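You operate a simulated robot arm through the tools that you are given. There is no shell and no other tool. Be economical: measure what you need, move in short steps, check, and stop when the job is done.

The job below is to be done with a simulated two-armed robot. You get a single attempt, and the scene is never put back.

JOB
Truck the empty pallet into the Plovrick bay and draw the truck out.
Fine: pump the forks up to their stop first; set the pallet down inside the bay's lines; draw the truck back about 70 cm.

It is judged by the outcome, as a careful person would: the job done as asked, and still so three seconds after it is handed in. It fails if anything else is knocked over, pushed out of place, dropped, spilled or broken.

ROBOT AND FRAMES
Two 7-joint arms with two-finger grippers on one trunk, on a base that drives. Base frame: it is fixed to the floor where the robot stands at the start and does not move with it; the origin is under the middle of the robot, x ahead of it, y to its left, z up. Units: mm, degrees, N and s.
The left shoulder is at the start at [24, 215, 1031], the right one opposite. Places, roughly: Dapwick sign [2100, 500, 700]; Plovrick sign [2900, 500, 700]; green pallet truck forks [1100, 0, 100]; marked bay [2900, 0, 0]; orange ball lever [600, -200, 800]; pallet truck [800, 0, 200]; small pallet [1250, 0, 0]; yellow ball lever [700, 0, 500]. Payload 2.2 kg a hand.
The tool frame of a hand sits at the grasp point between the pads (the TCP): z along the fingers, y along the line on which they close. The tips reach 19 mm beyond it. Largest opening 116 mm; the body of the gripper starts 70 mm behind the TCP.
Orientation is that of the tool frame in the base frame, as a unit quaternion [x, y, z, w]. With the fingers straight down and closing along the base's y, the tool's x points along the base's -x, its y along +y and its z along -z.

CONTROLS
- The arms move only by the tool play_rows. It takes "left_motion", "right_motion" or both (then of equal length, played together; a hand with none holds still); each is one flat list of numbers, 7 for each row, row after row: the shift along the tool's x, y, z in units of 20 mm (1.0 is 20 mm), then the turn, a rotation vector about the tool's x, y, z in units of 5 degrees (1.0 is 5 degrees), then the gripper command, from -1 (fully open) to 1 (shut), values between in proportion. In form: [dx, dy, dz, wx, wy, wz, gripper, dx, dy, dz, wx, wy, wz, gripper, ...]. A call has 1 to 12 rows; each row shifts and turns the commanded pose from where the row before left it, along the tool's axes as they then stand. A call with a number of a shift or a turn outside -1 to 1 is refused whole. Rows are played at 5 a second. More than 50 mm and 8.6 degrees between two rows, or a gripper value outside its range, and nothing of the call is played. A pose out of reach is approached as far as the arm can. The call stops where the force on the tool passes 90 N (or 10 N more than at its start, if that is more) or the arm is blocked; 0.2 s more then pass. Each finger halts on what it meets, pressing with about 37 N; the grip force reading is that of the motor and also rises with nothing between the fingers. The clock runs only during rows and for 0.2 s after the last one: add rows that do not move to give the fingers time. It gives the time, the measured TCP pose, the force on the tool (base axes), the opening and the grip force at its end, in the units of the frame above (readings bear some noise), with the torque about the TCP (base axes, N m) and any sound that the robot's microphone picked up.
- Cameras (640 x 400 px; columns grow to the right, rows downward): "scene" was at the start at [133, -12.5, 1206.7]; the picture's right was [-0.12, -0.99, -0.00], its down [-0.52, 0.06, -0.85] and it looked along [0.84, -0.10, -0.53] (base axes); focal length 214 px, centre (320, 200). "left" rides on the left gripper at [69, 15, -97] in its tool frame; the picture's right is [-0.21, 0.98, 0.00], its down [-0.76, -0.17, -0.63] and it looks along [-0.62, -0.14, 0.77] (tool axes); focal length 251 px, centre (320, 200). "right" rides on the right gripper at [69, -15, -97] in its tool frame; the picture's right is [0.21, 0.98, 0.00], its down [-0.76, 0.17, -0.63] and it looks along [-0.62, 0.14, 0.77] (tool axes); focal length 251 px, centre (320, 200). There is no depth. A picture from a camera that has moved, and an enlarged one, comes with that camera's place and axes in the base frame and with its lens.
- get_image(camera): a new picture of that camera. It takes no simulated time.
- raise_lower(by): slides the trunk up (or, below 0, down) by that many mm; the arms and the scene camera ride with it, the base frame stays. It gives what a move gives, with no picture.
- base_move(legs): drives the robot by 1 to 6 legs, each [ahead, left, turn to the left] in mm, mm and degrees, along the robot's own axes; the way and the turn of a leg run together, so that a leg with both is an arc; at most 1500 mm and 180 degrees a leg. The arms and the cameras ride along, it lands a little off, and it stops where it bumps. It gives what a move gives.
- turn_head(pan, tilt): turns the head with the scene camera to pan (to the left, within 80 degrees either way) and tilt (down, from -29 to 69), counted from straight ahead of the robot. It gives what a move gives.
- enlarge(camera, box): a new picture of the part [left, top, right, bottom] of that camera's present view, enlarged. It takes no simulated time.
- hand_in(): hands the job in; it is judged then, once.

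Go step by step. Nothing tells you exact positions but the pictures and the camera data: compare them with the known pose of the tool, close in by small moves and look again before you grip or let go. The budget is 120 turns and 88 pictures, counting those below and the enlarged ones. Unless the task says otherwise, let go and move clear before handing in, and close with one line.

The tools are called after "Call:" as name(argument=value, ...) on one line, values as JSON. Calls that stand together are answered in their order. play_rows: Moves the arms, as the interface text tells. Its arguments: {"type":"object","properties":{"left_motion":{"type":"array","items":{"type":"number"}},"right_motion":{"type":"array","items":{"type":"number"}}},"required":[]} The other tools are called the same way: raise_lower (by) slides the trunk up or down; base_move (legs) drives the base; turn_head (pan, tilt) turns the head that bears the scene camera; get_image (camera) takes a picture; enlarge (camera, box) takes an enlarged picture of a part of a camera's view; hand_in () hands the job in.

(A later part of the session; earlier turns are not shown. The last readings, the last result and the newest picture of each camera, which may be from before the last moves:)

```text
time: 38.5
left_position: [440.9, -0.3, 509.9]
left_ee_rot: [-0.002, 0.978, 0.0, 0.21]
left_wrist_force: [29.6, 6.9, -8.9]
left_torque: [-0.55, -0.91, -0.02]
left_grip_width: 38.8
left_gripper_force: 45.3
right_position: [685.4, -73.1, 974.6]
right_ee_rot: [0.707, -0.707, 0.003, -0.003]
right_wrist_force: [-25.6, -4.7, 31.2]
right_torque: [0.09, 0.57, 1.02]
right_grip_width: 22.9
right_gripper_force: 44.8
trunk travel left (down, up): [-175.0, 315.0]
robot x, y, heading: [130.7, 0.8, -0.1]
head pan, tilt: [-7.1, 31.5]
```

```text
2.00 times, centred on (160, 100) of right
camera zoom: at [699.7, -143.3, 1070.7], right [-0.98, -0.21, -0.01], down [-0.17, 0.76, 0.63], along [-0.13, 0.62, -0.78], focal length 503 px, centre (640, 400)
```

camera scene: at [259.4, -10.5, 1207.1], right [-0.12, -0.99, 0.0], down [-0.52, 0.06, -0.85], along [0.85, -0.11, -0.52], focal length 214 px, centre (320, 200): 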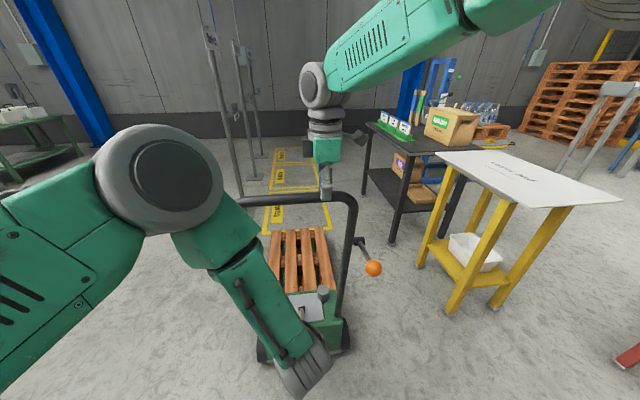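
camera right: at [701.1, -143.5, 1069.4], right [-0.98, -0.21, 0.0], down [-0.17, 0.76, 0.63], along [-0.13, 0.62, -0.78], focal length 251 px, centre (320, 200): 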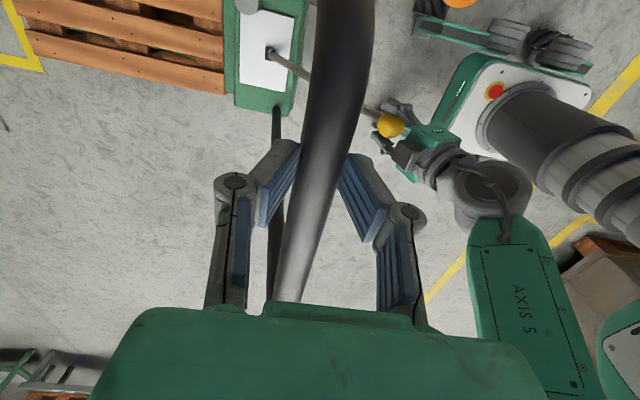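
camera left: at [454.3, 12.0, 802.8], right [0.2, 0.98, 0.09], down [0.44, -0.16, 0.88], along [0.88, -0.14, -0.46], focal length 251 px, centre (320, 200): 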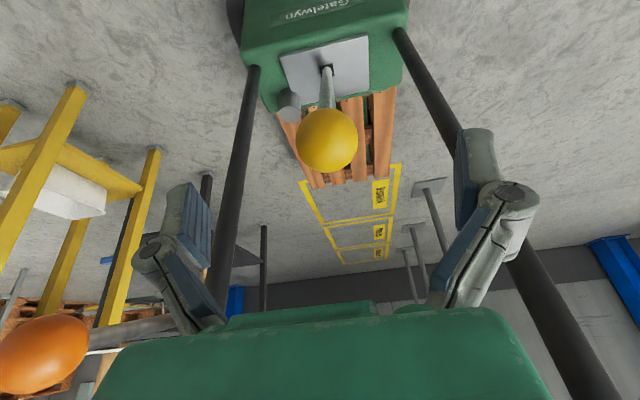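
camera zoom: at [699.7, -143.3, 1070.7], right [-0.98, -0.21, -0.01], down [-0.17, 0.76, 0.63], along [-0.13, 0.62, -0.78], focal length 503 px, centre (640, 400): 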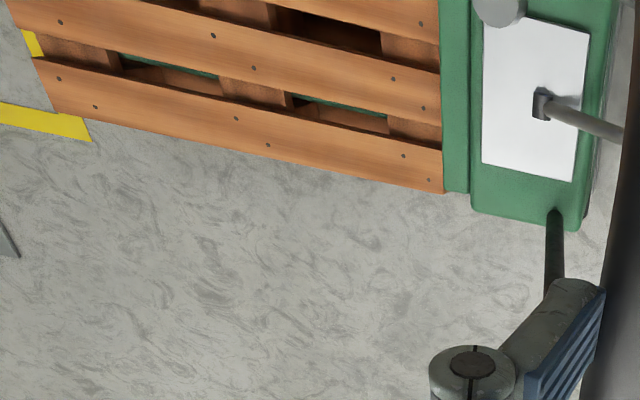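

It keeps rising. Another two strokes.

Call:
play_rows(left_motion=[-0.794, 0, -0.575, 0, 0, 0, 1, -0.82, 0, -0.537, 0, 0, 0, 1, -0.844, 0, -0.497, 0, 0, 0, 1, -0.866, 0, -0.459, 0, 0, 0, 1, -0.887, 0, -0.417, 0, 0, 0, 1, -0.905, 0, -0.375, 0, 0, 0, 1, -0.922, 0, -0.334, 0, 0, 0, 1, -0.936, 0, -0.29, 0, 0, 0, 1, -0.949, 0, -0.245, 0, 0, 0, 1, -0.959, 0, -0.202, 0, 0, 0, 1, -0.967, 0, -0.157, 0, 0, 0, 1, -0.974, 0, -0.111, 0, 0, 0, 1])

Call:
play_rows(left_motion=[0.974, 0, 0.111, 0, 0, 0, 1, 0.967, 0, 0.157, 0, 0, 0, 1, 0.959, 0, 0.202, 0, 0, 0, 1, 0.949, 0, 0.245, 0, 0, 0, 1, 0.936, 0, 0.29, 0, 0, 0, 1, 0.922, 0, 0.334, 0, 0, 0, 1, 0.905, 0, 0.375, 0, 0, 0, 1, 0.887, 0, 0.417, 0, 0, 0, 1, 0.866, 0, 0.459, 0, 0, 0, 1, 0.844, 0, 0.497, 0, 0, 0, 1, 0.82, 0, 0.537, 0, 0, 0, 1, 0.794, 0, 0.575, 0, 0, 0, 1])

Call:
enlarge(camera="right", box=[0, 0, 320, 200])

Call:
play_rows(left_motion=[-0.794, 0, -0.575, 0, 0, 0, 1, -0.82, 0, -0.537, 0, 0, 0, 1, -0.844, 0, -0.497, 0, 0, 0, 1, -0.866, 0, -0.459, 0, 0, 0, 1, -0.887, 0, -0.417, 0, 0, 0, 1, -0.905, 0, -0.375, 0, 0, 0, 1, -0.922, 0, -0.334, 0, 0, 0, 1, -0.936, 0, -0.29, 0, 0, 0, 1, -0.949, 0, -0.245, 0, 0, 0, 1, -0.959, 0, -0.202, 0, 0, 0, 1, -0.967, 0, -0.157, 0, 0, 0, 1, -0.974, 0, -0.111, 0, 0, 0, 1])

Call:
play_rows(left_motion=[0.974, 0, 0.111, 0, 0, 0, 1, 0.967, 0, 0.157, 0, 0, 0, 1, 0.959, 0, 0.202, 0, 0, 0, 1, 0.949, 0, 0.245, 0, 0, 0, 1, 0.936, 0, 0.29, 0, 0, 0, 1, 0.922, 0, 0.334, 0, 0, 0, 1, 0.905, 0, 0.375, 0, 0, 0, 1, 0.887, 0, 0.417, 0, 0, 0, 1, 0.866, 0, 0.459, 0, 0, 0, 1, 0.844, 0, 0.497, 0, 0, 0, 1, 0.82, 0, 0.537, 0, 0, 0, 1, 0.794, 0, 0.575, 0, 0, 0, 1])

Call:
enlarge(camera="right", box=[0, 0, 320, 200])

```text
time: 41.1
left_position: [598.3, 0.0, 662.2]
left_ee_rot: [0.002, 0.981, 0.0, 0.192]
left_wrist_force: [-35.1, 6.8, -54.1]
left_torque: [0.64, -0.91, 0.58]
left_grip_width: 27.9
left_gripper_force: 45.2
right_position: [700.7, -73.8, 973.7]
right_ee_rot: [-0.706, 0.708, -0.009, 0.012]
right_wrist_force: [44.7, -0.7, 36.0]
right_torque: [-0.45, -0.68, 1.18]
right_grip_width: 22.9
right_gripper_force: 44.5
trunk travel left (down, up): [-175.0, 315.0]
robot x, y, heading: [129.5, -0.1, 0.1]
head pan, tilt: [-7.1, 31.5]
```

```text
time: 43.7
left_position: [439.9, -0.5, 507.8]
left_ee_rot: [-0.001, 0.978, 0.0, 0.208]
left_wrist_force: [0.9, -0.6, -0.4]
left_torque: [0.02, 0.0, 0.02]
left_grip_width: 0.2
left_gripper_force: 28.5
right_position: [687.1, -73.1, 973.8]
right_ee_rot: [0.708, -0.707, 0.003, -0.005]
right_wrist_force: [1.7, 0.6, 32.1]
right_torque: [0.19, 0.01, 0.97]
right_grip_width: 21.9
right_gripper_force: 45.4
trunk travel left (down, up): [-175.0, 315.0]
robot x, y, heading: [131.1, -0.5, 0.1]
head pan, tilt: [-7.1, 31.5]
```

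```text
2.00 times, centred on (160, 100) of right
camera zoom: at [701.2, -143.4, 1071.2], right [-0.98, -0.21, -0.01], down [-0.17, 0.76, 0.63], along [-0.13, 0.62, -0.78], focal length 503 px, centre (640, 400)
```

zoom: 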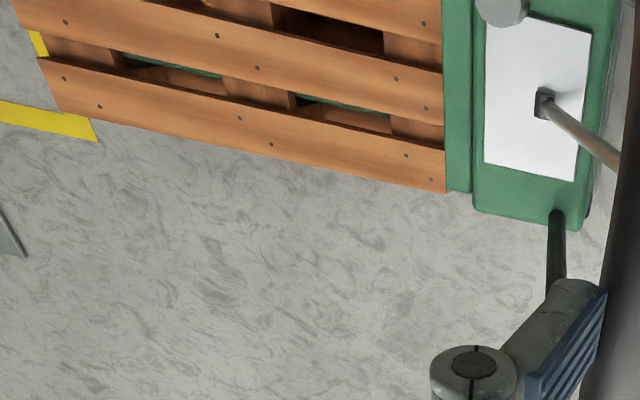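

```text
time: 46.3
left_position: [594.1, 0.6, 657.9]
left_ee_rot: [0.005, 0.983, -0.001, 0.186]
left_wrist_force: [-51.4, -3.4, -66.3]
left_torque: [0.06, -0.36, -0.11]
left_grip_width: 6.1
left_gripper_force: 28.8
right_position: [704.7, -74.8, 974.6]
right_ee_rot: [-0.705, 0.709, -0.01, 0.014]
right_wrist_force: [66.6, 1.1, 35.3]
right_torque: [-0.87, -1.19, 0.71]
right_grip_width: 22.2
right_gripper_force: 45.3
trunk travel left (down, up): [-175.0, 315.0]
robot x, y, heading: [126.4, 0.6, 0.1]
head pan, tilt: [-7.1, 31.5]
```

```text
time: 48.9
left_position: [439.9, -0.8, 508.3]
left_ee_rot: [-0.001, 0.978, -0.001, 0.206]
left_wrist_force: [0.2, -0.2, 0.2]
left_torque: [-0.01, -0.04, -0.05]
left_grip_width: 0.0
left_gripper_force: 28.6
right_position: [687.5, -72.8, 976.1]
right_ee_rot: [-0.707, 0.707, -0.004, 0.006]
right_wrist_force: [7.2, 0.7, 35.3]
right_torque: [0.08, -0.18, 1.05]
right_grip_width: 21.2
right_gripper_force: 44.9
trunk travel left (down, up): [-175.0, 315.0]
robot x, y, heading: [131.5, -0.5, 0.4]
head pan, tilt: [-7.1, 31.5]
```

```text
2.00 times, centred on (160, 100) of right
camera zoom: at [701.8, -143.5, 1071.9], right [-0.98, -0.21, -0.01], down [-0.17, 0.76, 0.63], along [-0.12, 0.62, -0.78], focal length 503 px, centre (640, 400)
```

zoom: 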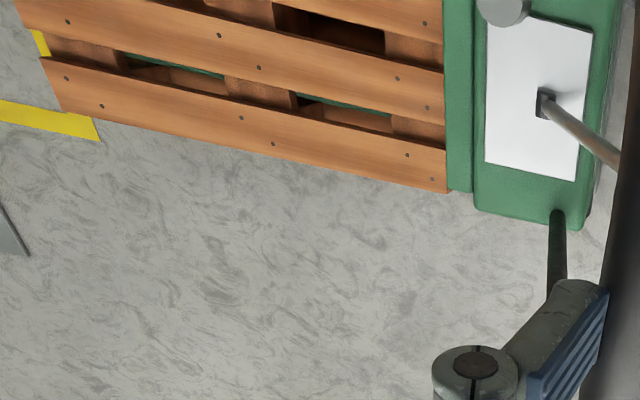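

The ball slipped out of the grip on the last cycles, so only strokes 1–3 counted. I return the left hand over the ball and will grip about 12 mm deeper.

Call:
play_rows(left_motion=[-0.92, 0, -0.76, 0, 0, 0, -1, -0.92, 0, -0.76, 0, 0, 0, -1, -0.92, 0, -0.76, 0, 0, 0, -1, -0.92, 0, -0.76, 0, 0, 0, -1, -0.92, 0, -0.76, 0, 0, 0, -1, -0.92, 0, -0.76, 0, 0, 0, -1, -0.92, 0, -0.76, 0, 0, 0, -1, -0.92, 0, -0.76, 0, 0, 0, -1, -0.92, 0, -0.76, 0, 0, 0, -1, -0.92, 0, -0.76, 0, 0, 0, -1, -0.92, 0, -0.76, 0, 0, 0, -1])

Call:
get_image(camera="left")

```text
time: 51.3
left_position: [556.0, -1.5, 744.5]
left_ee_rot: [-0.001, 0.978, 0.0, 0.206]
left_wrist_force: [0.2, 0.9, 0.0]
left_torque: [-0.01, 0.02, 0.01]
left_grip_width: 116.1
left_gripper_force: 0.0
right_position: [687.6, -73.3, 975.9]
right_ee_rot: [-0.707, 0.707, -0.004, 0.005]
right_wrist_force: [5.8, -3.3, 36.4]
right_torque: [-0.11, -0.17, 1.0]
right_grip_width: 21.0
right_gripper_force: 44.9
trunk travel left (down, up): [-175.0, 315.0]
robot x, y, heading: [128.3, -1.0, -0.2]
head pan, tilt: [-7.1, 31.5]
```

```text
53 pictures are left
camera left: at [454.1, 13.1, 803.1], right [0.2, 0.98, 0.09], down [0.44, -0.16, 0.88], along [0.88, -0.14, -0.46], focal length 251 px, centre (320, 200)
```

left: 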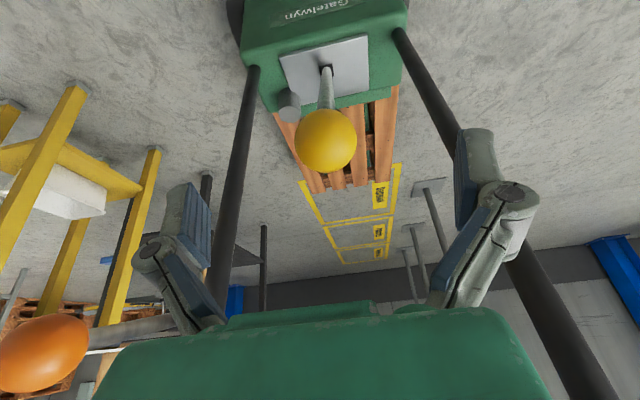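

Ball is at the same place. The right grip is slowly slipping upward off the tube (width 21), so I regrip it 12 mm lower while the left approaches deeper on the ball.

Call:
play_rows(left_motion=[-0.17, 0, 0.93, 0, 0, 0, -1, -0.17, 0, 0.93, 0, 0, 0, -1, -0.17, 0, 0.93, 0, 0, 0, -1, -0.17, 0, 0.93, 0, 0, 0, -1, -0.17, 0, 0.93, 0, 0, 0, -1, 0, 0, 0, 0, 0, 0, -0.2, 0, 0, 0, 0, 0, 0, 1, 0, 0, 0, 0, 0, 0, 1, 0, 0, 0, 0, 0, 0, 1], right_motion=[0, 0, 0, 0, 0, 0, -0.2, 0, 0, 0, 0, 0, 0, -0.2, 0, -0.1, 0.35, 0, 0, 0, -0.2, 0, -0.1, 0.35, 0, 0, 0, -0.2, 0, 0, 0, 0, 0, 0, 1, 0, 0, 0, 0, 0, 0, 1, 0, 0, 0, 0, 0, 0, 1, 0, 0, 0, 0, 0, 0, 1, 0, 0, 0, 0, 0, 0, 1])

```text
time: 53.3
left_position: [611.9, -0.3, 662.5]
left_ee_rot: [-0.002, 0.979, 0.001, 0.204]
left_wrist_force: [21.5, 1.8, -44.1]
left_torque: [0.19, -0.07, 0.12]
left_grip_width: 34.9
left_gripper_force: 45.4
right_position: [694.1, -73.3, 957.2]
right_ee_rot: [-0.707, 0.707, -0.001, 0.002]
right_wrist_force: [-19.2, -2.2, 4.6]
right_torque: [-0.36, 0.12, 0.16]
right_grip_width: 22.9
right_gripper_force: 45.1
trunk travel left (down, up): [-175.0, 315.0]
robot x, y, heading: [129.6, -1.6, 0.1]
head pan, tilt: [-7.1, 31.5]
```

Both grips are set. Stroke down, then nearly all the way up, then look.

Call:
play_rows(left_motion=[0.974, 0, 0.111, 0, 0, 0, 1, 0.967, 0, 0.157, 0, 0, 0, 1, 0.959, 0, 0.202, 0, 0, 0, 1, 0.949, 0, 0.245, 0, 0, 0, 1, 0.936, 0, 0.29, 0, 0, 0, 1, 0.922, 0, 0.334, 0, 0, 0, 1, 0.905, 0, 0.375, 0, 0, 0, 1, 0.887, 0, 0.417, 0, 0, 0, 1, 0.866, 0, 0.459, 0, 0, 0, 1, 0.844, 0, 0.497, 0, 0, 0, 1, 0.82, 0, 0.537, 0, 0, 0, 1, 0.794, 0, 0.575, 0, 0, 0, 1])

Call:
enlarge(camera="right", box=[0, 0, 320, 200])

Call:
play_rows(left_motion=[-0.794, 0, -0.575, 0, 0, 0, 1, -0.82, 0, -0.537, 0, 0, 0, 1, -0.844, 0, -0.497, 0, 0, 0, 1, -0.866, 0, -0.459, 0, 0, 0, 1, -0.887, 0, -0.417, 0, 0, 0, 1, -0.905, 0, -0.375, 0, 0, 0, 1, -0.922, 0, -0.334, 0, 0, 0, 1, -0.936, 0, -0.29, 0, 0, 0, 1, -0.949, 0, -0.245, 0, 0, 0, 1, -0.959, 0, -0.202, 0, 0, 0, 1, -0.967, 0, -0.157, 0, 0, 0, 1, -0.4, 0, -0.05, 0, 0, 0, 1])

```text
time: 55.9
left_position: [452.1, 0.9, 501.2]
left_ee_rot: [-0.002, 0.978, 0.001, 0.211]
left_wrist_force: [37.1, 5.1, -11.6]
left_torque: [-0.23, -0.96, 0.03]
left_grip_width: 34.2
left_gripper_force: 44.9
right_position: [690.7, -74.3, 957.2]
right_ee_rot: [-0.707, 0.707, -0.001, 0.0]
right_wrist_force: [-30.4, 0.2, -11.7]
right_torque: [0.64, 0.2, 0.06]
right_grip_width: 22.9
right_gripper_force: 45.1
trunk travel left (down, up): [-175.0, 315.0]
robot x, y, heading: [130.4, -1.0, -0.2]
head pan, tilt: [-7.1, 31.5]
```

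```text
2.00 times, centred on (160, 100) of right
camera zoom: at [706.3, -143.6, 1053.9], right [-0.98, -0.22, 0.0], down [-0.17, 0.76, 0.63], along [-0.13, 0.62, -0.78], focal length 503 px, centre (640, 400)
```

zoom: 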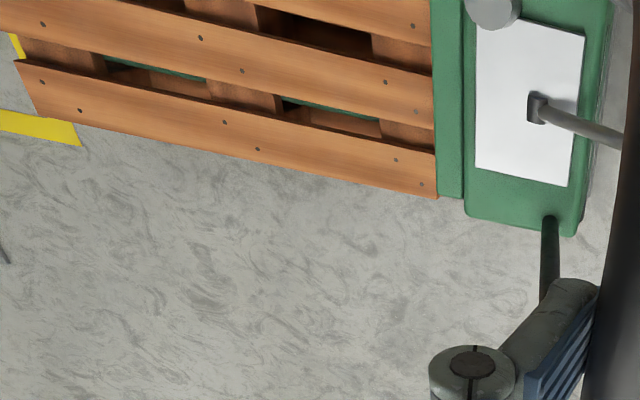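

```text
time: 58.5
left_position: [600.6, -0.2, 656.4]
left_ee_rot: [0.0, 0.979, 0.0, 0.202]
left_wrist_force: [23.2, -1.8, -55.5]
left_torque: [-0.29, 1.55, 0.12]
left_grip_width: 32.1
left_gripper_force: 44.7
right_position: [695.2, -73.2, 956.8]
right_ee_rot: [0.707, -0.707, 0.001, 0.0]
right_wrist_force: [-30.4, 2.6, -0.7]
right_torque: [-0.11, 0.62, 0.29]
right_grip_width: 23.0
right_gripper_force: 45.0
trunk travel left (down, up): [-175.0, 315.0]
robot x, y, heading: [126.3, -1.1, 0.2]
head pan, tilt: [-7.1, 31.5]
```

Works well. Another stroke with a picture, then back up.

Call:
play_rows(left_motion=[0.974, 0, 0.111, 0, 0, 0, 1, 0.967, 0, 0.157, 0, 0, 0, 1, 0.959, 0, 0.202, 0, 0, 0, 1, 0.949, 0, 0.245, 0, 0, 0, 1, 0.936, 0, 0.29, 0, 0, 0, 1, 0.922, 0, 0.334, 0, 0, 0, 1, 0.905, 0, 0.375, 0, 0, 0, 1, 0.887, 0, 0.417, 0, 0, 0, 1, 0.866, 0, 0.459, 0, 0, 0, 1, 0.844, 0, 0.497, 0, 0, 0, 1, 0.82, 0, 0.537, 0, 0, 0, 1, 0.2, 0, 0.145, 0, 0, 0, 1])

Call:
enlarge(camera="right", box=[0, 0, 320, 200])

Call:
play_rows(left_motion=[-0.2, 0, -0.145, 0, 0, 0, 1, -0.82, 0, -0.537, 0, 0, 0, 1, -0.844, 0, -0.497, 0, 0, 0, 1, -0.866, 0, -0.459, 0, 0, 0, 1, -0.887, 0, -0.417, 0, 0, 0, 1, -0.905, 0, -0.375, 0, 0, 0, 1, -0.922, 0, -0.334, 0, 0, 0, 1, -0.936, 0, -0.29, 0, 0, 0, 1, -0.949, 0, -0.245, 0, 0, 0, 1, -0.959, 0, -0.202, 0, 0, 0, 1, -0.967, 0, -0.157, 0, 0, 0, 1, -0.974, 0, -0.111, 0, 0, 0, 1])

```text
time: 61.1
left_position: [444.7, -0.2, 507.1]
left_ee_rot: [-0.001, 0.979, 0.0, 0.205]
left_wrist_force: [0.8, 0.3, 0.3]
left_torque: [0.0, 0.02, 0.01]
left_grip_width: 1.2
left_gripper_force: 30.2
right_position: [693.9, -74.3, 957.6]
right_ee_rot: [0.707, -0.707, 0.002, -0.002]
right_wrist_force: [-3.2, 1.7, -27.7]
right_torque: [-0.21, -0.05, 0.1]
right_grip_width: 22.8
right_gripper_force: 45.1
trunk travel left (down, up): [-175.0, 315.0]
robot x, y, heading: [129.2, -1.4, -0.1]
head pan, tilt: [-7.1, 31.5]
```

```text
2.00 times, centred on (160, 100) of right
camera zoom: at [708.8, -144.0, 1053.5], right [-0.98, -0.21, 0.0], down [-0.17, 0.76, 0.63], along [-0.13, 0.62, -0.77], focal length 503 px, centre (640, 400)
```

zoom: 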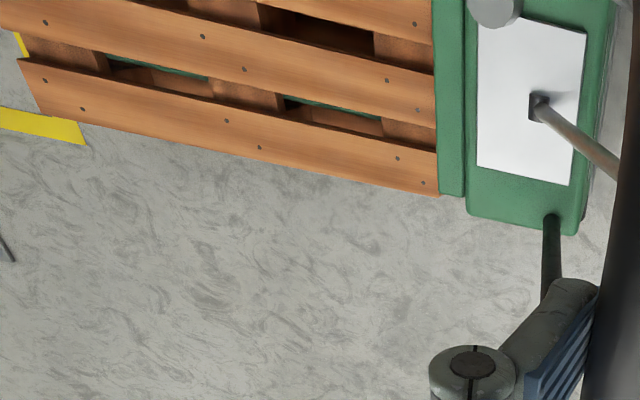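

```text
time: 63.7
left_position: [596.2, 0.3, 650.5]
left_ee_rot: [0.002, 0.981, -0.001, 0.193]
left_wrist_force: [-31.6, 2.3, -39.8]
left_torque: [-0.22, -0.11, 0.1]
left_grip_width: 5.7
left_gripper_force: 29.4
right_position: [703.6, -75.5, 956.5]
right_ee_rot: [-0.707, 0.708, -0.005, 0.007]
right_wrist_force: [35.8, 0.8, -21.6]
right_torque: [-0.99, 0.07, 0.61]
right_grip_width: 22.9
right_gripper_force: 44.9
trunk travel left (down, up): [-175.0, 315.0]
robot x, y, heading: [127.1, -0.9, 0.1]
head pan, tilt: [-7.1, 31.5]
```

Friction alone slips a bit each stroke. I will instead cradle the ball from its far side with the fingers about 30 mm apart, which gives positive contact; first I move the hand up and over the ball.

Call:
play_rows(left_motion=[1, 0, 0, 0, 0, 0, 0.48, 0, 0, -1, 0, 0, 0, 0.48, 0, 0, -1, 0, 0, 0, 0.48, 0, 0, -1, 0, 0, 0, 0.48, 0, 0, -1, 0, 0, 0, 0.48, 0, 0, -1, 0, 0, 0, 0.48, 0, 0, -0.7, 0, 0, 0, 0.48, -1, 0, 0, 0, 0, 0, 0.48, -1, 0, 0, 0, 0, 0, 0.48, -1, 0, 0, 0, 0, 0, 0.48, -1, 0, 0, 0, 0, 0, 0.48])

Call:
get_image(camera="left")

```text
time: 66.1
left_position: [615.4, 1.1, 789.1]
left_ee_rot: [-0.008, 0.979, -0.004, 0.204]
left_wrist_force: [0.2, -0.4, 0.4]
left_torque: [0.0, -0.02, 0.0]
left_grip_width: 30.0
left_gripper_force: 0.1
right_position: [694.8, -74.3, 956.9]
right_ee_rot: [-0.707, 0.707, 0.0, 0.002]
right_wrist_force: [5.5, 1.2, -25.1]
right_torque: [-0.05, 0.04, 0.12]
right_grip_width: 22.8
right_gripper_force: 45.3
trunk travel left (down, up): [-175.0, 315.0]
robot x, y, heading: [126.5, -1.5, -0.0]
head pan, tilt: [-7.1, 31.5]
```

```text
50 pictures are left
camera left: at [511.9, 14.4, 849.0], right [0.19, 0.98, 0.07], down [0.44, -0.15, 0.88], along [0.88, -0.13, -0.46], focal length 251 px, centre (320, 200)
```

left: 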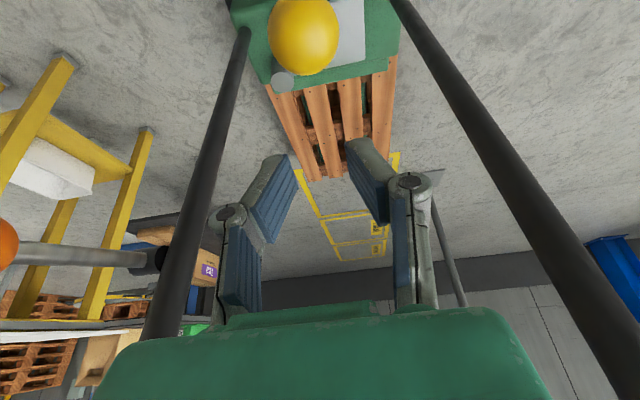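

The hand is in front of and above the ball. I lower it to ball level on the far side and start pulling.

Call:
play_rows(left_motion=[0, -0.03, 0.87, 0, 0, 0, 0.48, 0, -0.03, 0.87, 0, 0, 0, 0.48, 0, -0.03, 0.87, 0, 0, 0, 0.48, 0, -0.03, 0.87, 0, 0, 0, 0.48, 0, -0.03, 0.87, 0, 0, 0, 0.48, 0, 0, 0.87, 0, 0, 0, 0.48, 1, 0, 0, 0, 0, 0, 0.48, 0.4, 0, 0, 0, 0, 0, 0.48])

Call:
get_image(camera="left")

```text
time: 67.9
left_position: [630.9, 0.9, 680.0]
left_ee_rot: [-0.009, 0.979, -0.001, 0.203]
left_wrist_force: [0.4, 0.7, -0.2]
left_torque: [-0.03, 0.02, 0.0]
left_grip_width: 30.4
left_gripper_force: 0.2
right_position: [693.3, -73.3, 957.7]
right_ee_rot: [-0.707, 0.707, -0.001, 0.002]
right_wrist_force: [3.4, 2.9, -25.9]
right_torque: [0.13, -0.05, 0.1]
right_grip_width: 22.9
right_gripper_force: 44.8
trunk travel left (down, up): [-175.0, 315.0]
robot x, y, heading: [133.8, 0.5, 0.1]
head pan, tilt: [-7.1, 31.5]
```

```text
49 pictures are left
camera left: at [529.0, 14.1, 739.0], right [0.18, 0.98, 0.08], down [0.45, -0.15, 0.88], along [0.88, -0.12, -0.46], focal length 251 px, centre (320, 200)
```

left: 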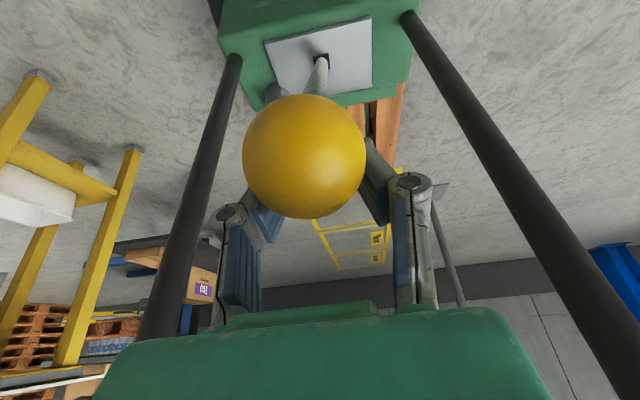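

The cradle sits behind the ball correctly. Full stroke down.

Call:
play_rows(left_motion=[0.974, -0.15, 0.111, 0, 0, 0, 0.48, 0.967, 0, 0.157, 0, 0, 0, 0.48, 0.959, 0, 0.202, 0, 0, 0, 0.48, 0.949, 0, 0.245, 0, 0, 0, 0.48, 0.936, 0, 0.29, 0, 0, 0, 0.48, 0.922, 0, 0.334, 0, 0, 0, 0.48, 0.905, 0, 0.375, 0, 0, 0, 0.48, 0.887, 0, 0.417, 0, 0, 0, 0.48, 0.866, 0, 0.459, 0, 0, 0, 0.48, 0.844, 0, 0.497, 0, 0, 0, 0.48, 0.82, 0, 0.537, 0, 0, 0, 0.48, 0.794, 0, 0.575, 0, 0, 0, 0.48])

Call:
enlarge(camera="right", box=[0, 0, 320, 200])

Call:
get_image(camera="left")

```text
time: 70.5
left_position: [463.5, -5.9, 514.7]
left_ee_rot: [-0.001, 0.978, 0.001, 0.207]
left_wrist_force: [12.8, 26.6, -1.0]
left_torque: [-0.07, -0.27, -0.62]
left_grip_width: 44.6
left_gripper_force: 10.5
right_position: [693.6, -74.4, 955.9]
right_ee_rot: [-0.707, 0.707, -0.001, 0.001]
right_wrist_force: [-5.5, -14.6, -23.4]
right_torque: [-1.24, -0.01, 0.08]
right_grip_width: 22.8
right_gripper_force: 45.2
trunk travel left (down, up): [-175.0, 315.0]
robot x, y, heading: [130.2, -1.5, -0.2]
head pan, tilt: [-7.1, 31.5]
```

```text
2.00 times, centred on (160, 100) of right
camera zoom: at [708.4, -143.8, 1053.7], right [-0.98, -0.21, 0.0], down [-0.17, 0.76, 0.63], along [-0.13, 0.62, -0.78], focal length 503 px, centre (640, 400)
```

zoom: 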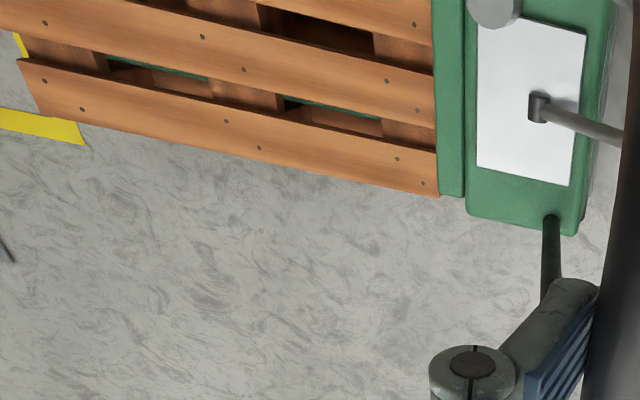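

```text
47 pictures are left
camera left: at [360.3, 8.2, 574.3], right [0.19, 0.98, 0.09], down [0.44, -0.17, 0.88], along [0.88, -0.13, -0.46], focal length 251 px, centre (320, 200)
```

left: 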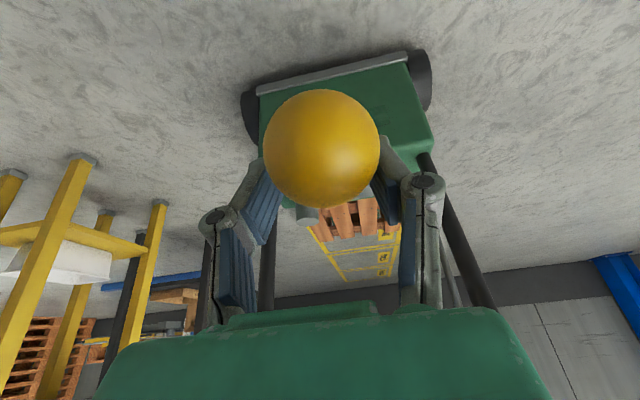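

The ball wedged between the fingers, and the pallet did not rise compared with the last picture, so the forks may be at their stop. I return with grip closed and do one more verifying stroke.

Call:
play_rows(left_motion=[-0.794, 0.1, -0.575, 0, 0, 0, 1, -0.82, 0, -0.537, 0, 0, 0, 1, -0.844, 0, -0.497, 0, 0, 0, 1, -0.866, 0, -0.459, 0, 0, 0, 1, -0.887, 0, -0.417, 0, 0, 0, 1, -0.905, 0, -0.375, 0, 0, 0, 1, -0.922, 0, -0.334, 0, 0, 0, 1, -0.936, 0, -0.29, 0, 0, 0, 1, -0.949, 0, -0.245, 0, 0, 0, 1, -0.959, 0, -0.202, 0, 0, 0, 1, -0.967, 0, -0.157, 0, 0, 0, 1, -0.4, 0, -0.05, 0, 0, 0, 1])

Call:
play_rows(left_motion=[0.974, 0, 0.111, 0, 0, 0, 1, 0.967, 0, 0.157, 0, 0, 0, 1, 0.959, 0, 0.202, 0, 0, 0, 1, 0.949, 0, 0.245, 0, 0, 0, 1, 0.936, 0, 0.29, 0, 0, 0, 1, 0.922, 0, 0.334, 0, 0, 0, 1])

Call:
play_rows(left_motion=[0.905, 0, 0.375, 0, 0, 0, 1, 0.887, 0, 0.417, 0, 0, 0, 1, 0.866, 0, 0.459, 0, 0, 0, 1, 0.844, 0, 0.497, 0, 0, 0, 1, 0.82, 0, 0.537, 0, 0, 0, 1])

Call:
enlarge(camera="right", box=[0, 0, 320, 200])

```text
time: 73.1
left_position: [618.0, -4.9, 675.1]
left_ee_rot: [0.0, 0.979, -0.001, 0.205]
left_wrist_force: [0.8, -0.4, 0.2]
left_torque: [0.01, 0.03, -0.01]
left_grip_width: 0.5
left_gripper_force: 28.4
right_position: [693.1, -75.1, 957.5]
right_ee_rot: [-0.707, 0.707, -0.001, 0.002]
right_wrist_force: [-7.7, 2.6, -27.6]
right_torque: [0.82, 0.11, 0.09]
right_grip_width: 22.8
right_gripper_force: 45.3
trunk travel left (down, up): [-175.0, 315.0]
robot x, y, heading: [131.3, 1.8, 0.0]
head pan, tilt: [-7.1, 31.5]
```

```text
time: 74.5
left_position: [522.9, -4.4, 603.8]
left_ee_rot: [0.0, 0.979, 0.0, 0.204]
left_wrist_force: [2.8, 0.5, -0.2]
left_torque: [-0.02, -0.01, -0.01]
left_grip_width: 0.0
left_gripper_force: 28.1
right_position: [693.3, -73.9, 956.7]
right_ee_rot: [0.707, -0.707, 0.002, -0.002]
right_wrist_force: [-7.0, 3.3, -27.4]
right_torque: [0.04, 0.07, 0.16]
right_grip_width: 22.9
right_gripper_force: 45.3
trunk travel left (down, up): [-175.0, 315.0]
robot x, y, heading: [131.2, 1.9, 0.1]
head pan, tilt: [-7.1, 31.5]
```

```text
time: 75.7
left_position: [463.6, -5.7, 527.7]
left_ee_rot: [0.0, 0.979, -0.001, 0.205]
left_wrist_force: [7.9, -0.9, 0.2]
left_torque: [0.0, -0.12, -0.05]
left_grip_width: 0.0
left_gripper_force: 28.3
right_position: [693.6, -74.5, 957.6]
right_ee_rot: [0.707, -0.707, 0.002, -0.002]
right_wrist_force: [-7.9, 2.7, -27.2]
right_torque: [-0.24, 0.01, 0.11]
right_grip_width: 22.6
right_gripper_force: 45.2
trunk travel left (down, up): [-175.0, 315.0]
robot x, y, heading: [132.0, 0.5, -0.3]
head pan, tilt: [-7.1, 31.5]
```

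```text
2.00 times, centred on (160, 100) of right
camera zoom: at [708.4, -143.8, 1053.7], right [-0.98, -0.21, 0.0], down [-0.17, 0.76, 0.63], along [-0.13, 0.62, -0.78], focal length 503 px, centre (640, 400)
```

zoom: 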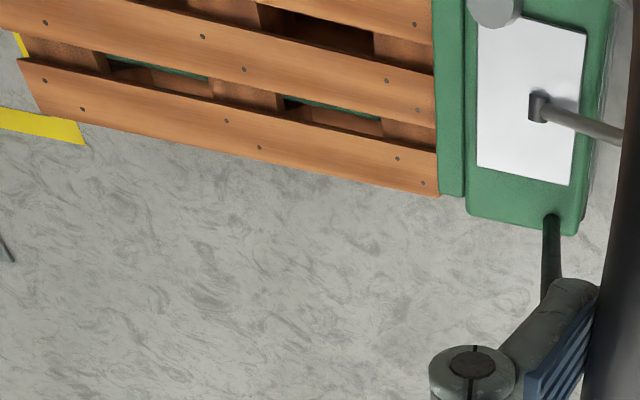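

No rise again with only about 8 N of load. To be sure, I return to the top and look at where the ball sits.

Call:
play_rows(left_motion=[-0.82, 0, -0.537, 0, 0, 0, 1, -0.844, 0, -0.497, 0, 0, 0, 1, -0.866, 0, -0.459, 0, 0, 0, 1, -0.887, 0, -0.417, 0, 0, 0, 1, -0.905, 0, -0.375, 0, 0, 0, 1, -0.922, 0, -0.334, 0, 0, 0, 1, -0.936, 0, -0.29, 0, 0, 0, 1, -0.949, 0, -0.245, 0, 0, 0, 1, -0.959, 0, -0.202, 0, 0, 0, 1, -0.967, 0, -0.157, 0, 0, 0, 1, -0.9, 0, -0.05, 0, 0, 0, 1])

Call:
get_image(camera="left")

```text
time: 78.1
left_position: [616.6, -4.5, 671.7]
left_ee_rot: [0.0, 0.979, -0.001, 0.204]
left_wrist_force: [1.2, 1.3, 0.4]
left_torque: [0.03, 0.06, -0.01]
left_grip_width: 0.0
left_gripper_force: 28.5
right_position: [693.7, -74.2, 955.7]
right_ee_rot: [0.707, -0.707, 0.002, -0.002]
right_wrist_force: [-6.8, 2.2, -26.7]
right_torque: [0.09, 0.08, 0.12]
right_grip_width: 22.9
right_gripper_force: 44.5
trunk travel left (down, up): [-175.0, 315.0]
robot x, y, heading: [127.7, 3.4, 0.0]
head pan, tilt: [-7.1, 31.5]
```

```text
45 pictures are left
camera left: at [513.9, 9.3, 731.8], right [0.2, 0.98, 0.09], down [0.44, -0.17, 0.88], along [0.88, -0.14, -0.46], focal length 251 px, centre (320, 200)
```

left: 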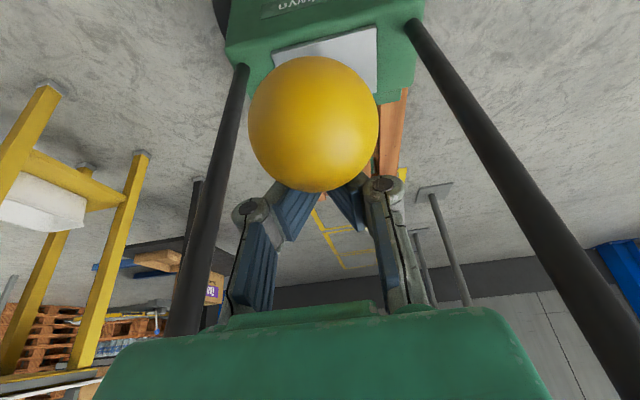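

The ball is held at about 33°, and after three strokes with no further rise the forks are at their stop. I free the lever and take the left hand up toward the bar, squaring its tilt.

Call:
play_rows(left_motion=[-0.5, 0, 0, 0, 0, 0, 1, -0.5, 0, -0.2, 0, 0, 0, 1, 0, 0, -1, 0, 0, 0, 1, 0, 0, -1, 0, 0, 0, 1, 0, 0, -1, 0, 0, 0, 1, 0, 0, -1, 0, 0, 0, 1, 0, 0, -1, 0, 0, 0, 1, 0, 1, -1, 0, 0.95, 0, 1, 0, 1, -1, 0, 0.95, 0, 1, 0, 1, 0, 0, 0.95, 0, 1, 0, 1, 0, 0, 0.95, 0, 1, 0, 0.3, 0, 0, 0.9, 0, 1])

Call:
play_rows(left_motion=[0, 0, -1, 0, 0, 1, 0, 0, 0, -1, 0, 0, 1, -1, 0, 0, -1, 0, 0, 1, -1, 0, 0, -1, 0, 0, 1, -1, 0, 0, -1, 0, 0, 1, -1, 0, 0, -1, 0, 0, 1, -1, 0, 0, -1, 0, 0, 1, -1, 0, 0, -1, 0, 0, 1, -1, 0, 0, -1, 0, 0, 1, -1, 0, 0, -1, 0, 0, 1, -1, 0, 0, 0, 0, 0, 1, -1, 0, 0, 0, 0, 0, 1, -1])

Call:
get_image(camera="scene")

```text
time: 80.7
left_position: [578.5, 82.4, 810.9]
left_ee_rot: [0.001, 1.0, -0.001, 0.0]
left_wrist_force: [-0.1, -0.1, -0.6]
left_torque: [-0.01, 0.0, 0.02]
left_grip_width: 0.1
left_gripper_force: 28.3
right_position: [693.8, -74.3, 957.5]
right_ee_rot: [-0.707, 0.708, -0.002, 0.002]
right_wrist_force: [-1.8, 0.4, -26.5]
right_torque: [0.24, 0.16, 0.06]
right_grip_width: 23.1
right_gripper_force: 45.0
trunk travel left (down, up): [-175.0, 315.0]
robot x, y, heading: [129.2, 1.7, 0.1]
head pan, tilt: [-7.1, 31.5]
```

```text
time: 83.3
left_position: [577.7, 81.2, 1012.4]
left_ee_rot: [0.5, 0.866, 0.001, 0.002]
left_wrist_force: [0.5, 0.6, 0.1]
left_torque: [0.0, -0.03, 0.03]
left_grip_width: 116.0
left_gripper_force: 0.0
right_position: [694.1, -73.4, 957.0]
right_ee_rot: [-0.707, 0.707, -0.002, 0.002]
right_wrist_force: [-1.8, -1.0, -27.3]
right_torque: [-0.1, 0.03, 0.1]
right_grip_width: 23.1
right_gripper_force: 44.4
trunk travel left (down, up): [-175.0, 315.0]
robot x, y, heading: [129.2, -0.5, 0.3]
head pan, tilt: [-7.1, 31.5]
```

```text
44 pictures are left
camera scene: at [266.4, -12.4, 1206.0], right [-0.12, -0.99, 0.0], down [-0.52, 0.06, -0.85], along [0.84, -0.1, -0.53], focal length 214 px, centre (320, 200)
```

scene: 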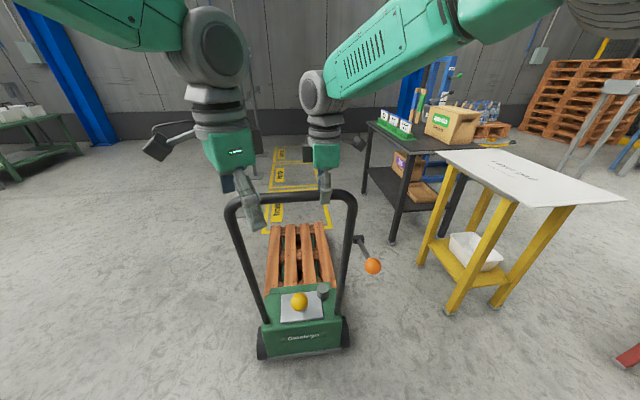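

Pallet sits raised and the lever is back. I finish the left yaw and move above the bar, then down and grip.

Call:
play_rows(left_motion=[0, 0, -1, 0, 0, 1, -1, 0, 0, -1, 0, 0, 1, -1, 0, 0, -1, 0, 0, 1, -1, 0, 0, 0, 0, 0, 1, -1, 0, 0, 0, 0, 0, 1, -1, 0, 0, 0, 0, 0, 1, -1, -0.05, 0.96, 0, 0, 0, 0, -1, -0.05, 0.96, 0, 0, 0, 0, -1, -0.05, 0.96, 0, 0, 0, 0, -1, -0.05, 0.96, 0, 0, 0, 0, -1, -0.05, 0.96, 0, 0, 0, 0, -1, -0.05, 0.96, 0, 0, 0, 0, -1])

Call:
get_image(camera="left")

```text
time: 85.9
left_position: [693.7, 76.0, 1072.8]
left_ee_rot: [0.706, 0.708, 0.0, 0.0]
left_wrist_force: [-0.2, 0.5, -0.2]
left_torque: [0.0, -0.01, 0.03]
left_grip_width: 116.2
left_gripper_force: 0.1
right_position: [694.4, -73.6, 956.2]
right_ee_rot: [0.707, -0.707, 0.001, -0.003]
right_wrist_force: [-0.3, -0.7, -27.1]
right_torque: [-0.06, 0.33, 0.14]
right_grip_width: 23.0
right_gripper_force: 45.3
trunk travel left (down, up): [-175.0, 315.0]
robot x, y, heading: [127.4, -0.1, -0.0]
head pan, tilt: [-7.1, 31.5]
```

```text
43 pictures are left
camera left: at [707.7, 143.7, 1167.4], right [0.98, -0.21, 0.0], down [-0.17, -0.76, 0.63], along [-0.13, -0.62, -0.77], focal length 251 px, centre (320, 200)
```

left: 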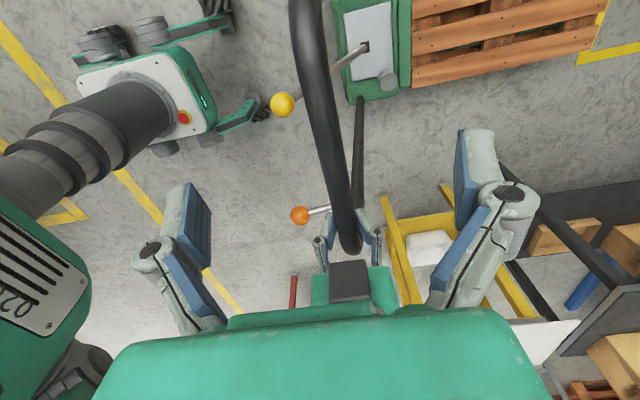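

The bar is centred between the left fingers. Lower and grip.

Call:
play_rows(left_motion=[0, 0, 0.97, 0, 0, 0, -1, 0, 0, 0.97, 0, 0, 0, -1, 0, 0, 0.97, 0, 0, 0, -1, 0, 0, 0.97, 0, 0, 0, -1, 0, 0, 0.97, 0, 0, 0, -1, 0, 0, 0.97, 0, 0, 0, -1, 0, 0, 0, 0, 0, 0, 0.5, 0, 0, 0, 0, 0, 0, 1, 0, 0, 0, 0, 0, 0, 1, 0, 0, 0, 0, 0, 0, 1])

Call:
turn_head(pan=0, tilt=31.5)

Call:
get_image(camera="scene")

```text
time: 88.1
left_position: [694.0, 75.8, 958.0]
left_ee_rot: [0.706, 0.708, 0.001, 0.0]
left_wrist_force: [3.8, -0.8, -3.4]
left_torque: [0.06, -0.11, 0.09]
left_grip_width: 22.5
left_gripper_force: 45.0
right_position: [694.3, -75.9, 956.4]
right_ee_rot: [-0.707, 0.707, -0.002, 0.002]
right_wrist_force: [-4.8, -0.3, -23.9]
right_torque: [0.02, 0.04, 0.11]
right_grip_width: 23.2
right_gripper_force: 45.0
trunk travel left (down, up): [-175.0, 315.0]
robot x, y, heading: [127.7, 1.0, 0.0]
head pan, tilt: [-7.1, 31.5]
```

```text
time: 88.8
left_position: [693.8, 75.7, 955.7]
left_ee_rot: [0.706, 0.708, 0.001, 0.0]
left_wrist_force: [6.6, 0.0, -7.6]
left_torque: [0.06, -0.06, 0.02]
left_grip_width: 22.6
left_gripper_force: 45.4
right_position: [693.7, -74.6, 957.7]
right_ee_rot: [-0.707, 0.708, -0.002, 0.002]
right_wrist_force: [-6.7, -0.3, -22.3]
right_torque: [-0.04, 0.04, 0.13]
right_grip_width: 23.0
right_gripper_force: 44.9
trunk travel left (down, up): [-175.0, 315.0]
robot x, y, heading: [125.9, -2.1, 0.1]
head pan, tilt: [0.0, 31.5]
```

```text
42 pictures are left
camera scene: at [268.0, -1.4, 1205.9], right [0.0, -1.0, 0.0], down [-0.53, 0.0, -0.85], along [0.85, 0.0, -0.53], focal length 214 px, centre (320, 200)
```

scene: 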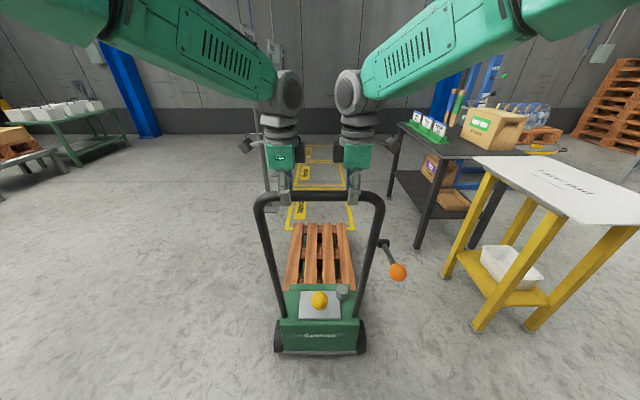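

Both hands hold the bar. I zoom in to measure bay and pallet positions.

Call:
enlarge(camera="scene", box=[270, 140, 390, 215])

Call:
enlarge(camera="scene", box=[270, 210, 390, 300])

```text
5.33 times, centred on (330, 178) of scene
camera zoom: at [268.0, -1.4, 1205.9], right [0.0, -1.0, 0.0], down [-0.53, 0.0, -0.85], along [0.85, 0.0, -0.53], focal length 1144 px, centre (267, 320)
```

zoom: 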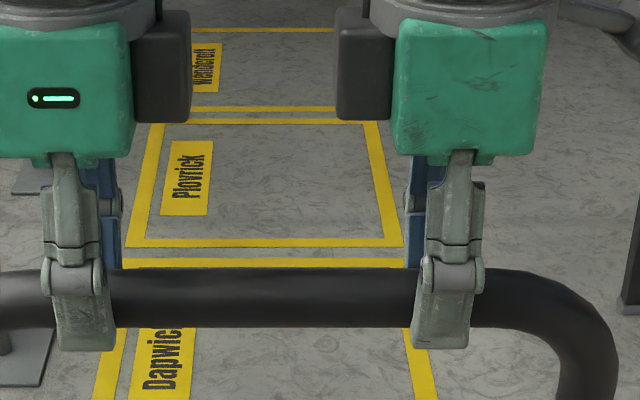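

```text
4.44 times, centred on (330, 255) of scene
camera zoom: at [268.0, -1.4, 1205.9], right [0.0, -1.0, 0.0], down [-0.53, 0.0, -0.85], along [0.85, 0.0, -0.53], focal length 953 px, centre (276, -44)
```

zoom: 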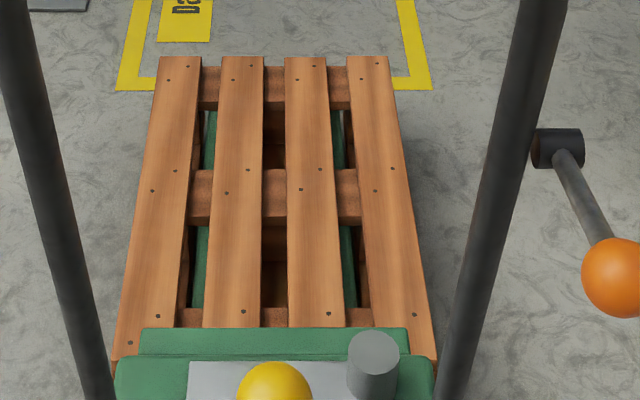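

Pallet centre ≈ x 1301, y 0 and Plovrick bay centre ≈ x 2941, y 5, so about 1640 mm ahead. I test with 150 mm first.

Call:
base_move(legs=[[150, 0, 0]])

Call:
get_image(camera="scene")

```text
time: 90.1
left_position: [838.2, 75.3, 955.7]
left_ee_rot: [0.707, 0.707, -0.001, -0.002]
left_wrist_force: [-8.2, 1.1, -12.7]
left_torque: [0.18, 0.5, 0.28]
left_grip_width: 22.3
left_gripper_force: 44.8
right_position: [840.2, -72.9, 957.5]
right_ee_rot: [-0.707, 0.707, -0.002, -0.001]
right_wrist_force: [-9.6, 2.2, -18.4]
right_torque: [0.07, 0.61, -0.01]
right_grip_width: 23.3
right_gripper_force: 44.9
trunk travel left (down, up): [-175.0, 315.0]
robot x, y, heading: [278.1, 1.1, 0.1]
head pan, tilt: [0.0, 31.5]
```

```text
39 pictures are left
camera scene: at [414.3, 0.0, 1206.1], right [0.0, -1.0, 0.0], down [-0.53, 0.0, -0.85], along [0.85, 0.0, -0.53], focal length 214 px, centre (320, 200)
```

scene: 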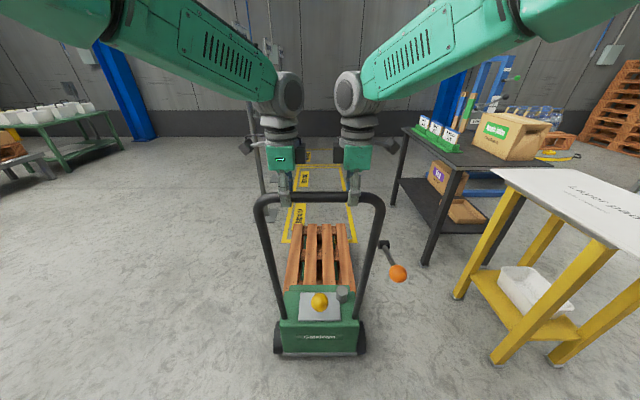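

The truck follows well. Drive on 1150 mm.

Call:
base_move(legs=[[600, 0, 0], [550, 0, 0]])

Call:
get_image(camera="scene")

Call:
enlarge(camera="scene", box=[260, 190, 380, 300])

```text
time: 96.3
left_position: [1984.0, 78.8, 955.4]
left_ee_rot: [0.703, 0.711, 0.001, -0.002]
left_wrist_force: [21.0, -22.5, -41.4]
left_torque: [-1.01, -0.23, -0.4]
left_grip_width: 22.2
left_gripper_force: 45.5
right_position: [1985.3, -71.5, 956.7]
right_ee_rot: [0.711, -0.703, -0.001, 0.002]
right_wrist_force: [-21.8, -27.7, -6.1]
right_torque: [0.56, 0.05, -0.28]
right_grip_width: 23.0
right_gripper_force: 45.2
trunk travel left (down, up): [-175.0, 315.0]
robot x, y, heading: [1426.2, 3.9, 0.5]
head pan, tilt: [0.0, 31.5]
```

```text
38 pictures are left
camera scene: at [1568.0, -11.8, 1205.3], right [0.01, -1.0, -0.01], down [-0.53, 0.01, -0.85], along [0.85, 0.02, -0.53], focal length 214 px, centre (320, 200)
```

scene: 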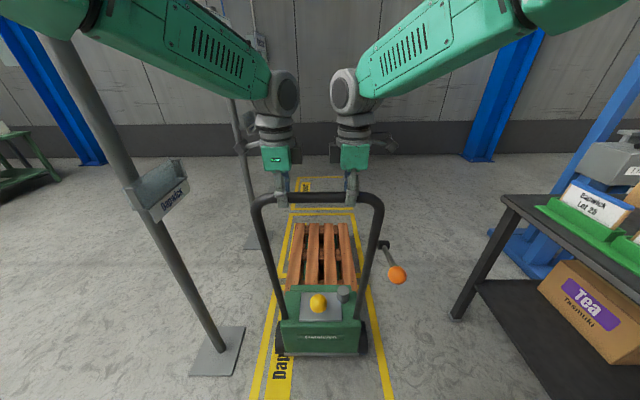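

```text
3.64 times, centred on (320, 245) of scene
camera zoom: at [1568.0, -11.8, 1205.3], right [0.01, -1.0, -0.01], down [-0.53, 0.01, -0.85], along [0.85, 0.02, -0.53], focal length 780 px, centre (320, 36)
```

zoom: 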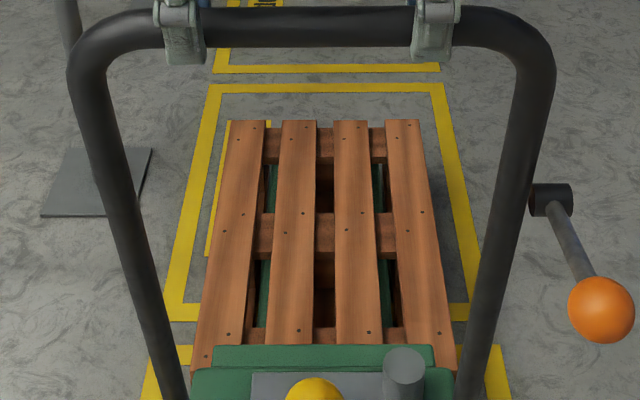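

The truck is tracking well. Measured in the camera frame, about 305 mm remain and a few mm to the right. I drive 290 and re-measure with the wrist cameras too.

Call:
base_move(legs=[[290, -4, -0.4]])

Call:
get_image(camera="right")

Call:
get_image(camera="left")

Call:
enlarge(camera="scene", box=[240, 190, 400, 300])

```text
time: 98.3
left_position: [2265.2, 81.0, 956.1]
left_ee_rot: [0.706, 0.708, -0.004, -0.002]
left_wrist_force: [-19.4, -20.6, -35.9]
left_torque: [-0.4, 0.17, 0.22]
left_grip_width: 22.4
left_gripper_force: 45.0
right_position: [2265.6, -70.5, 957.7]
right_ee_rot: [0.707, -0.707, 0.002, 0.008]
right_wrist_force: [4.6, -14.7, -49.9]
right_torque: [0.3, 0.09, -0.25]
right_grip_width: 22.8
right_gripper_force: 44.4
trunk travel left (down, up): [-175.0, 315.0]
robot x, y, heading: [1716.0, 3.5, 0.0]
head pan, tilt: [0.0, 31.5]
```

```text
36 pictures are left
camera right: at [2281.5, -137.6, 1054.6], right [-0.98, -0.22, 0.01], down [-0.16, 0.77, 0.62], along [-0.14, 0.61, -0.78], focal length 251 px, centre (320, 200)
```

right: 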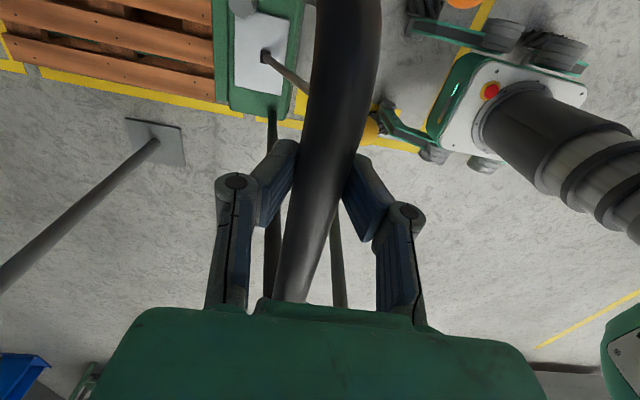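

```text
35 pictures are left
camera left: at [2280.2, 148.9, 1050.5], right [0.98, -0.21, -0.01], down [-0.16, -0.75, 0.64], along [-0.14, -0.62, -0.77], focal length 251 px, centre (320, 200)
```

left: 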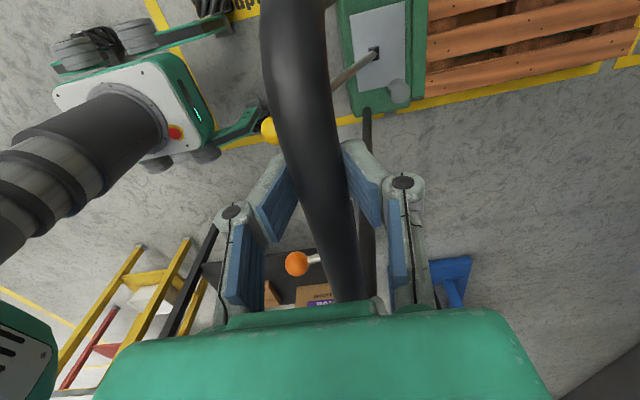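

```text
3.64 times, centred on (320, 245) of scene
camera zoom: at [1859.2, -11.1, 1204.6], right [0.0, -1.0, -0.01], down [-0.53, 0.01, -0.85], along [0.85, 0.01, -0.53], focal length 780 px, centre (320, 36)
```

zoom: 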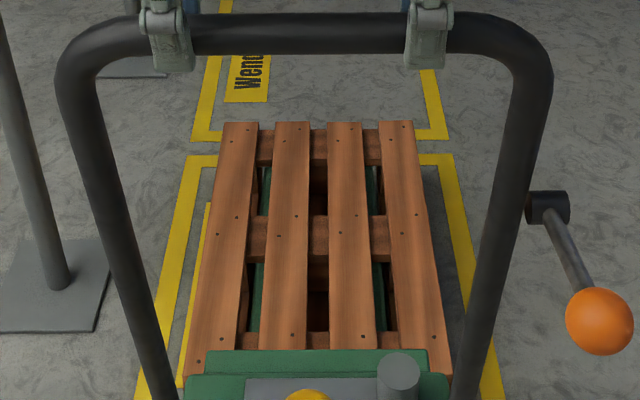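

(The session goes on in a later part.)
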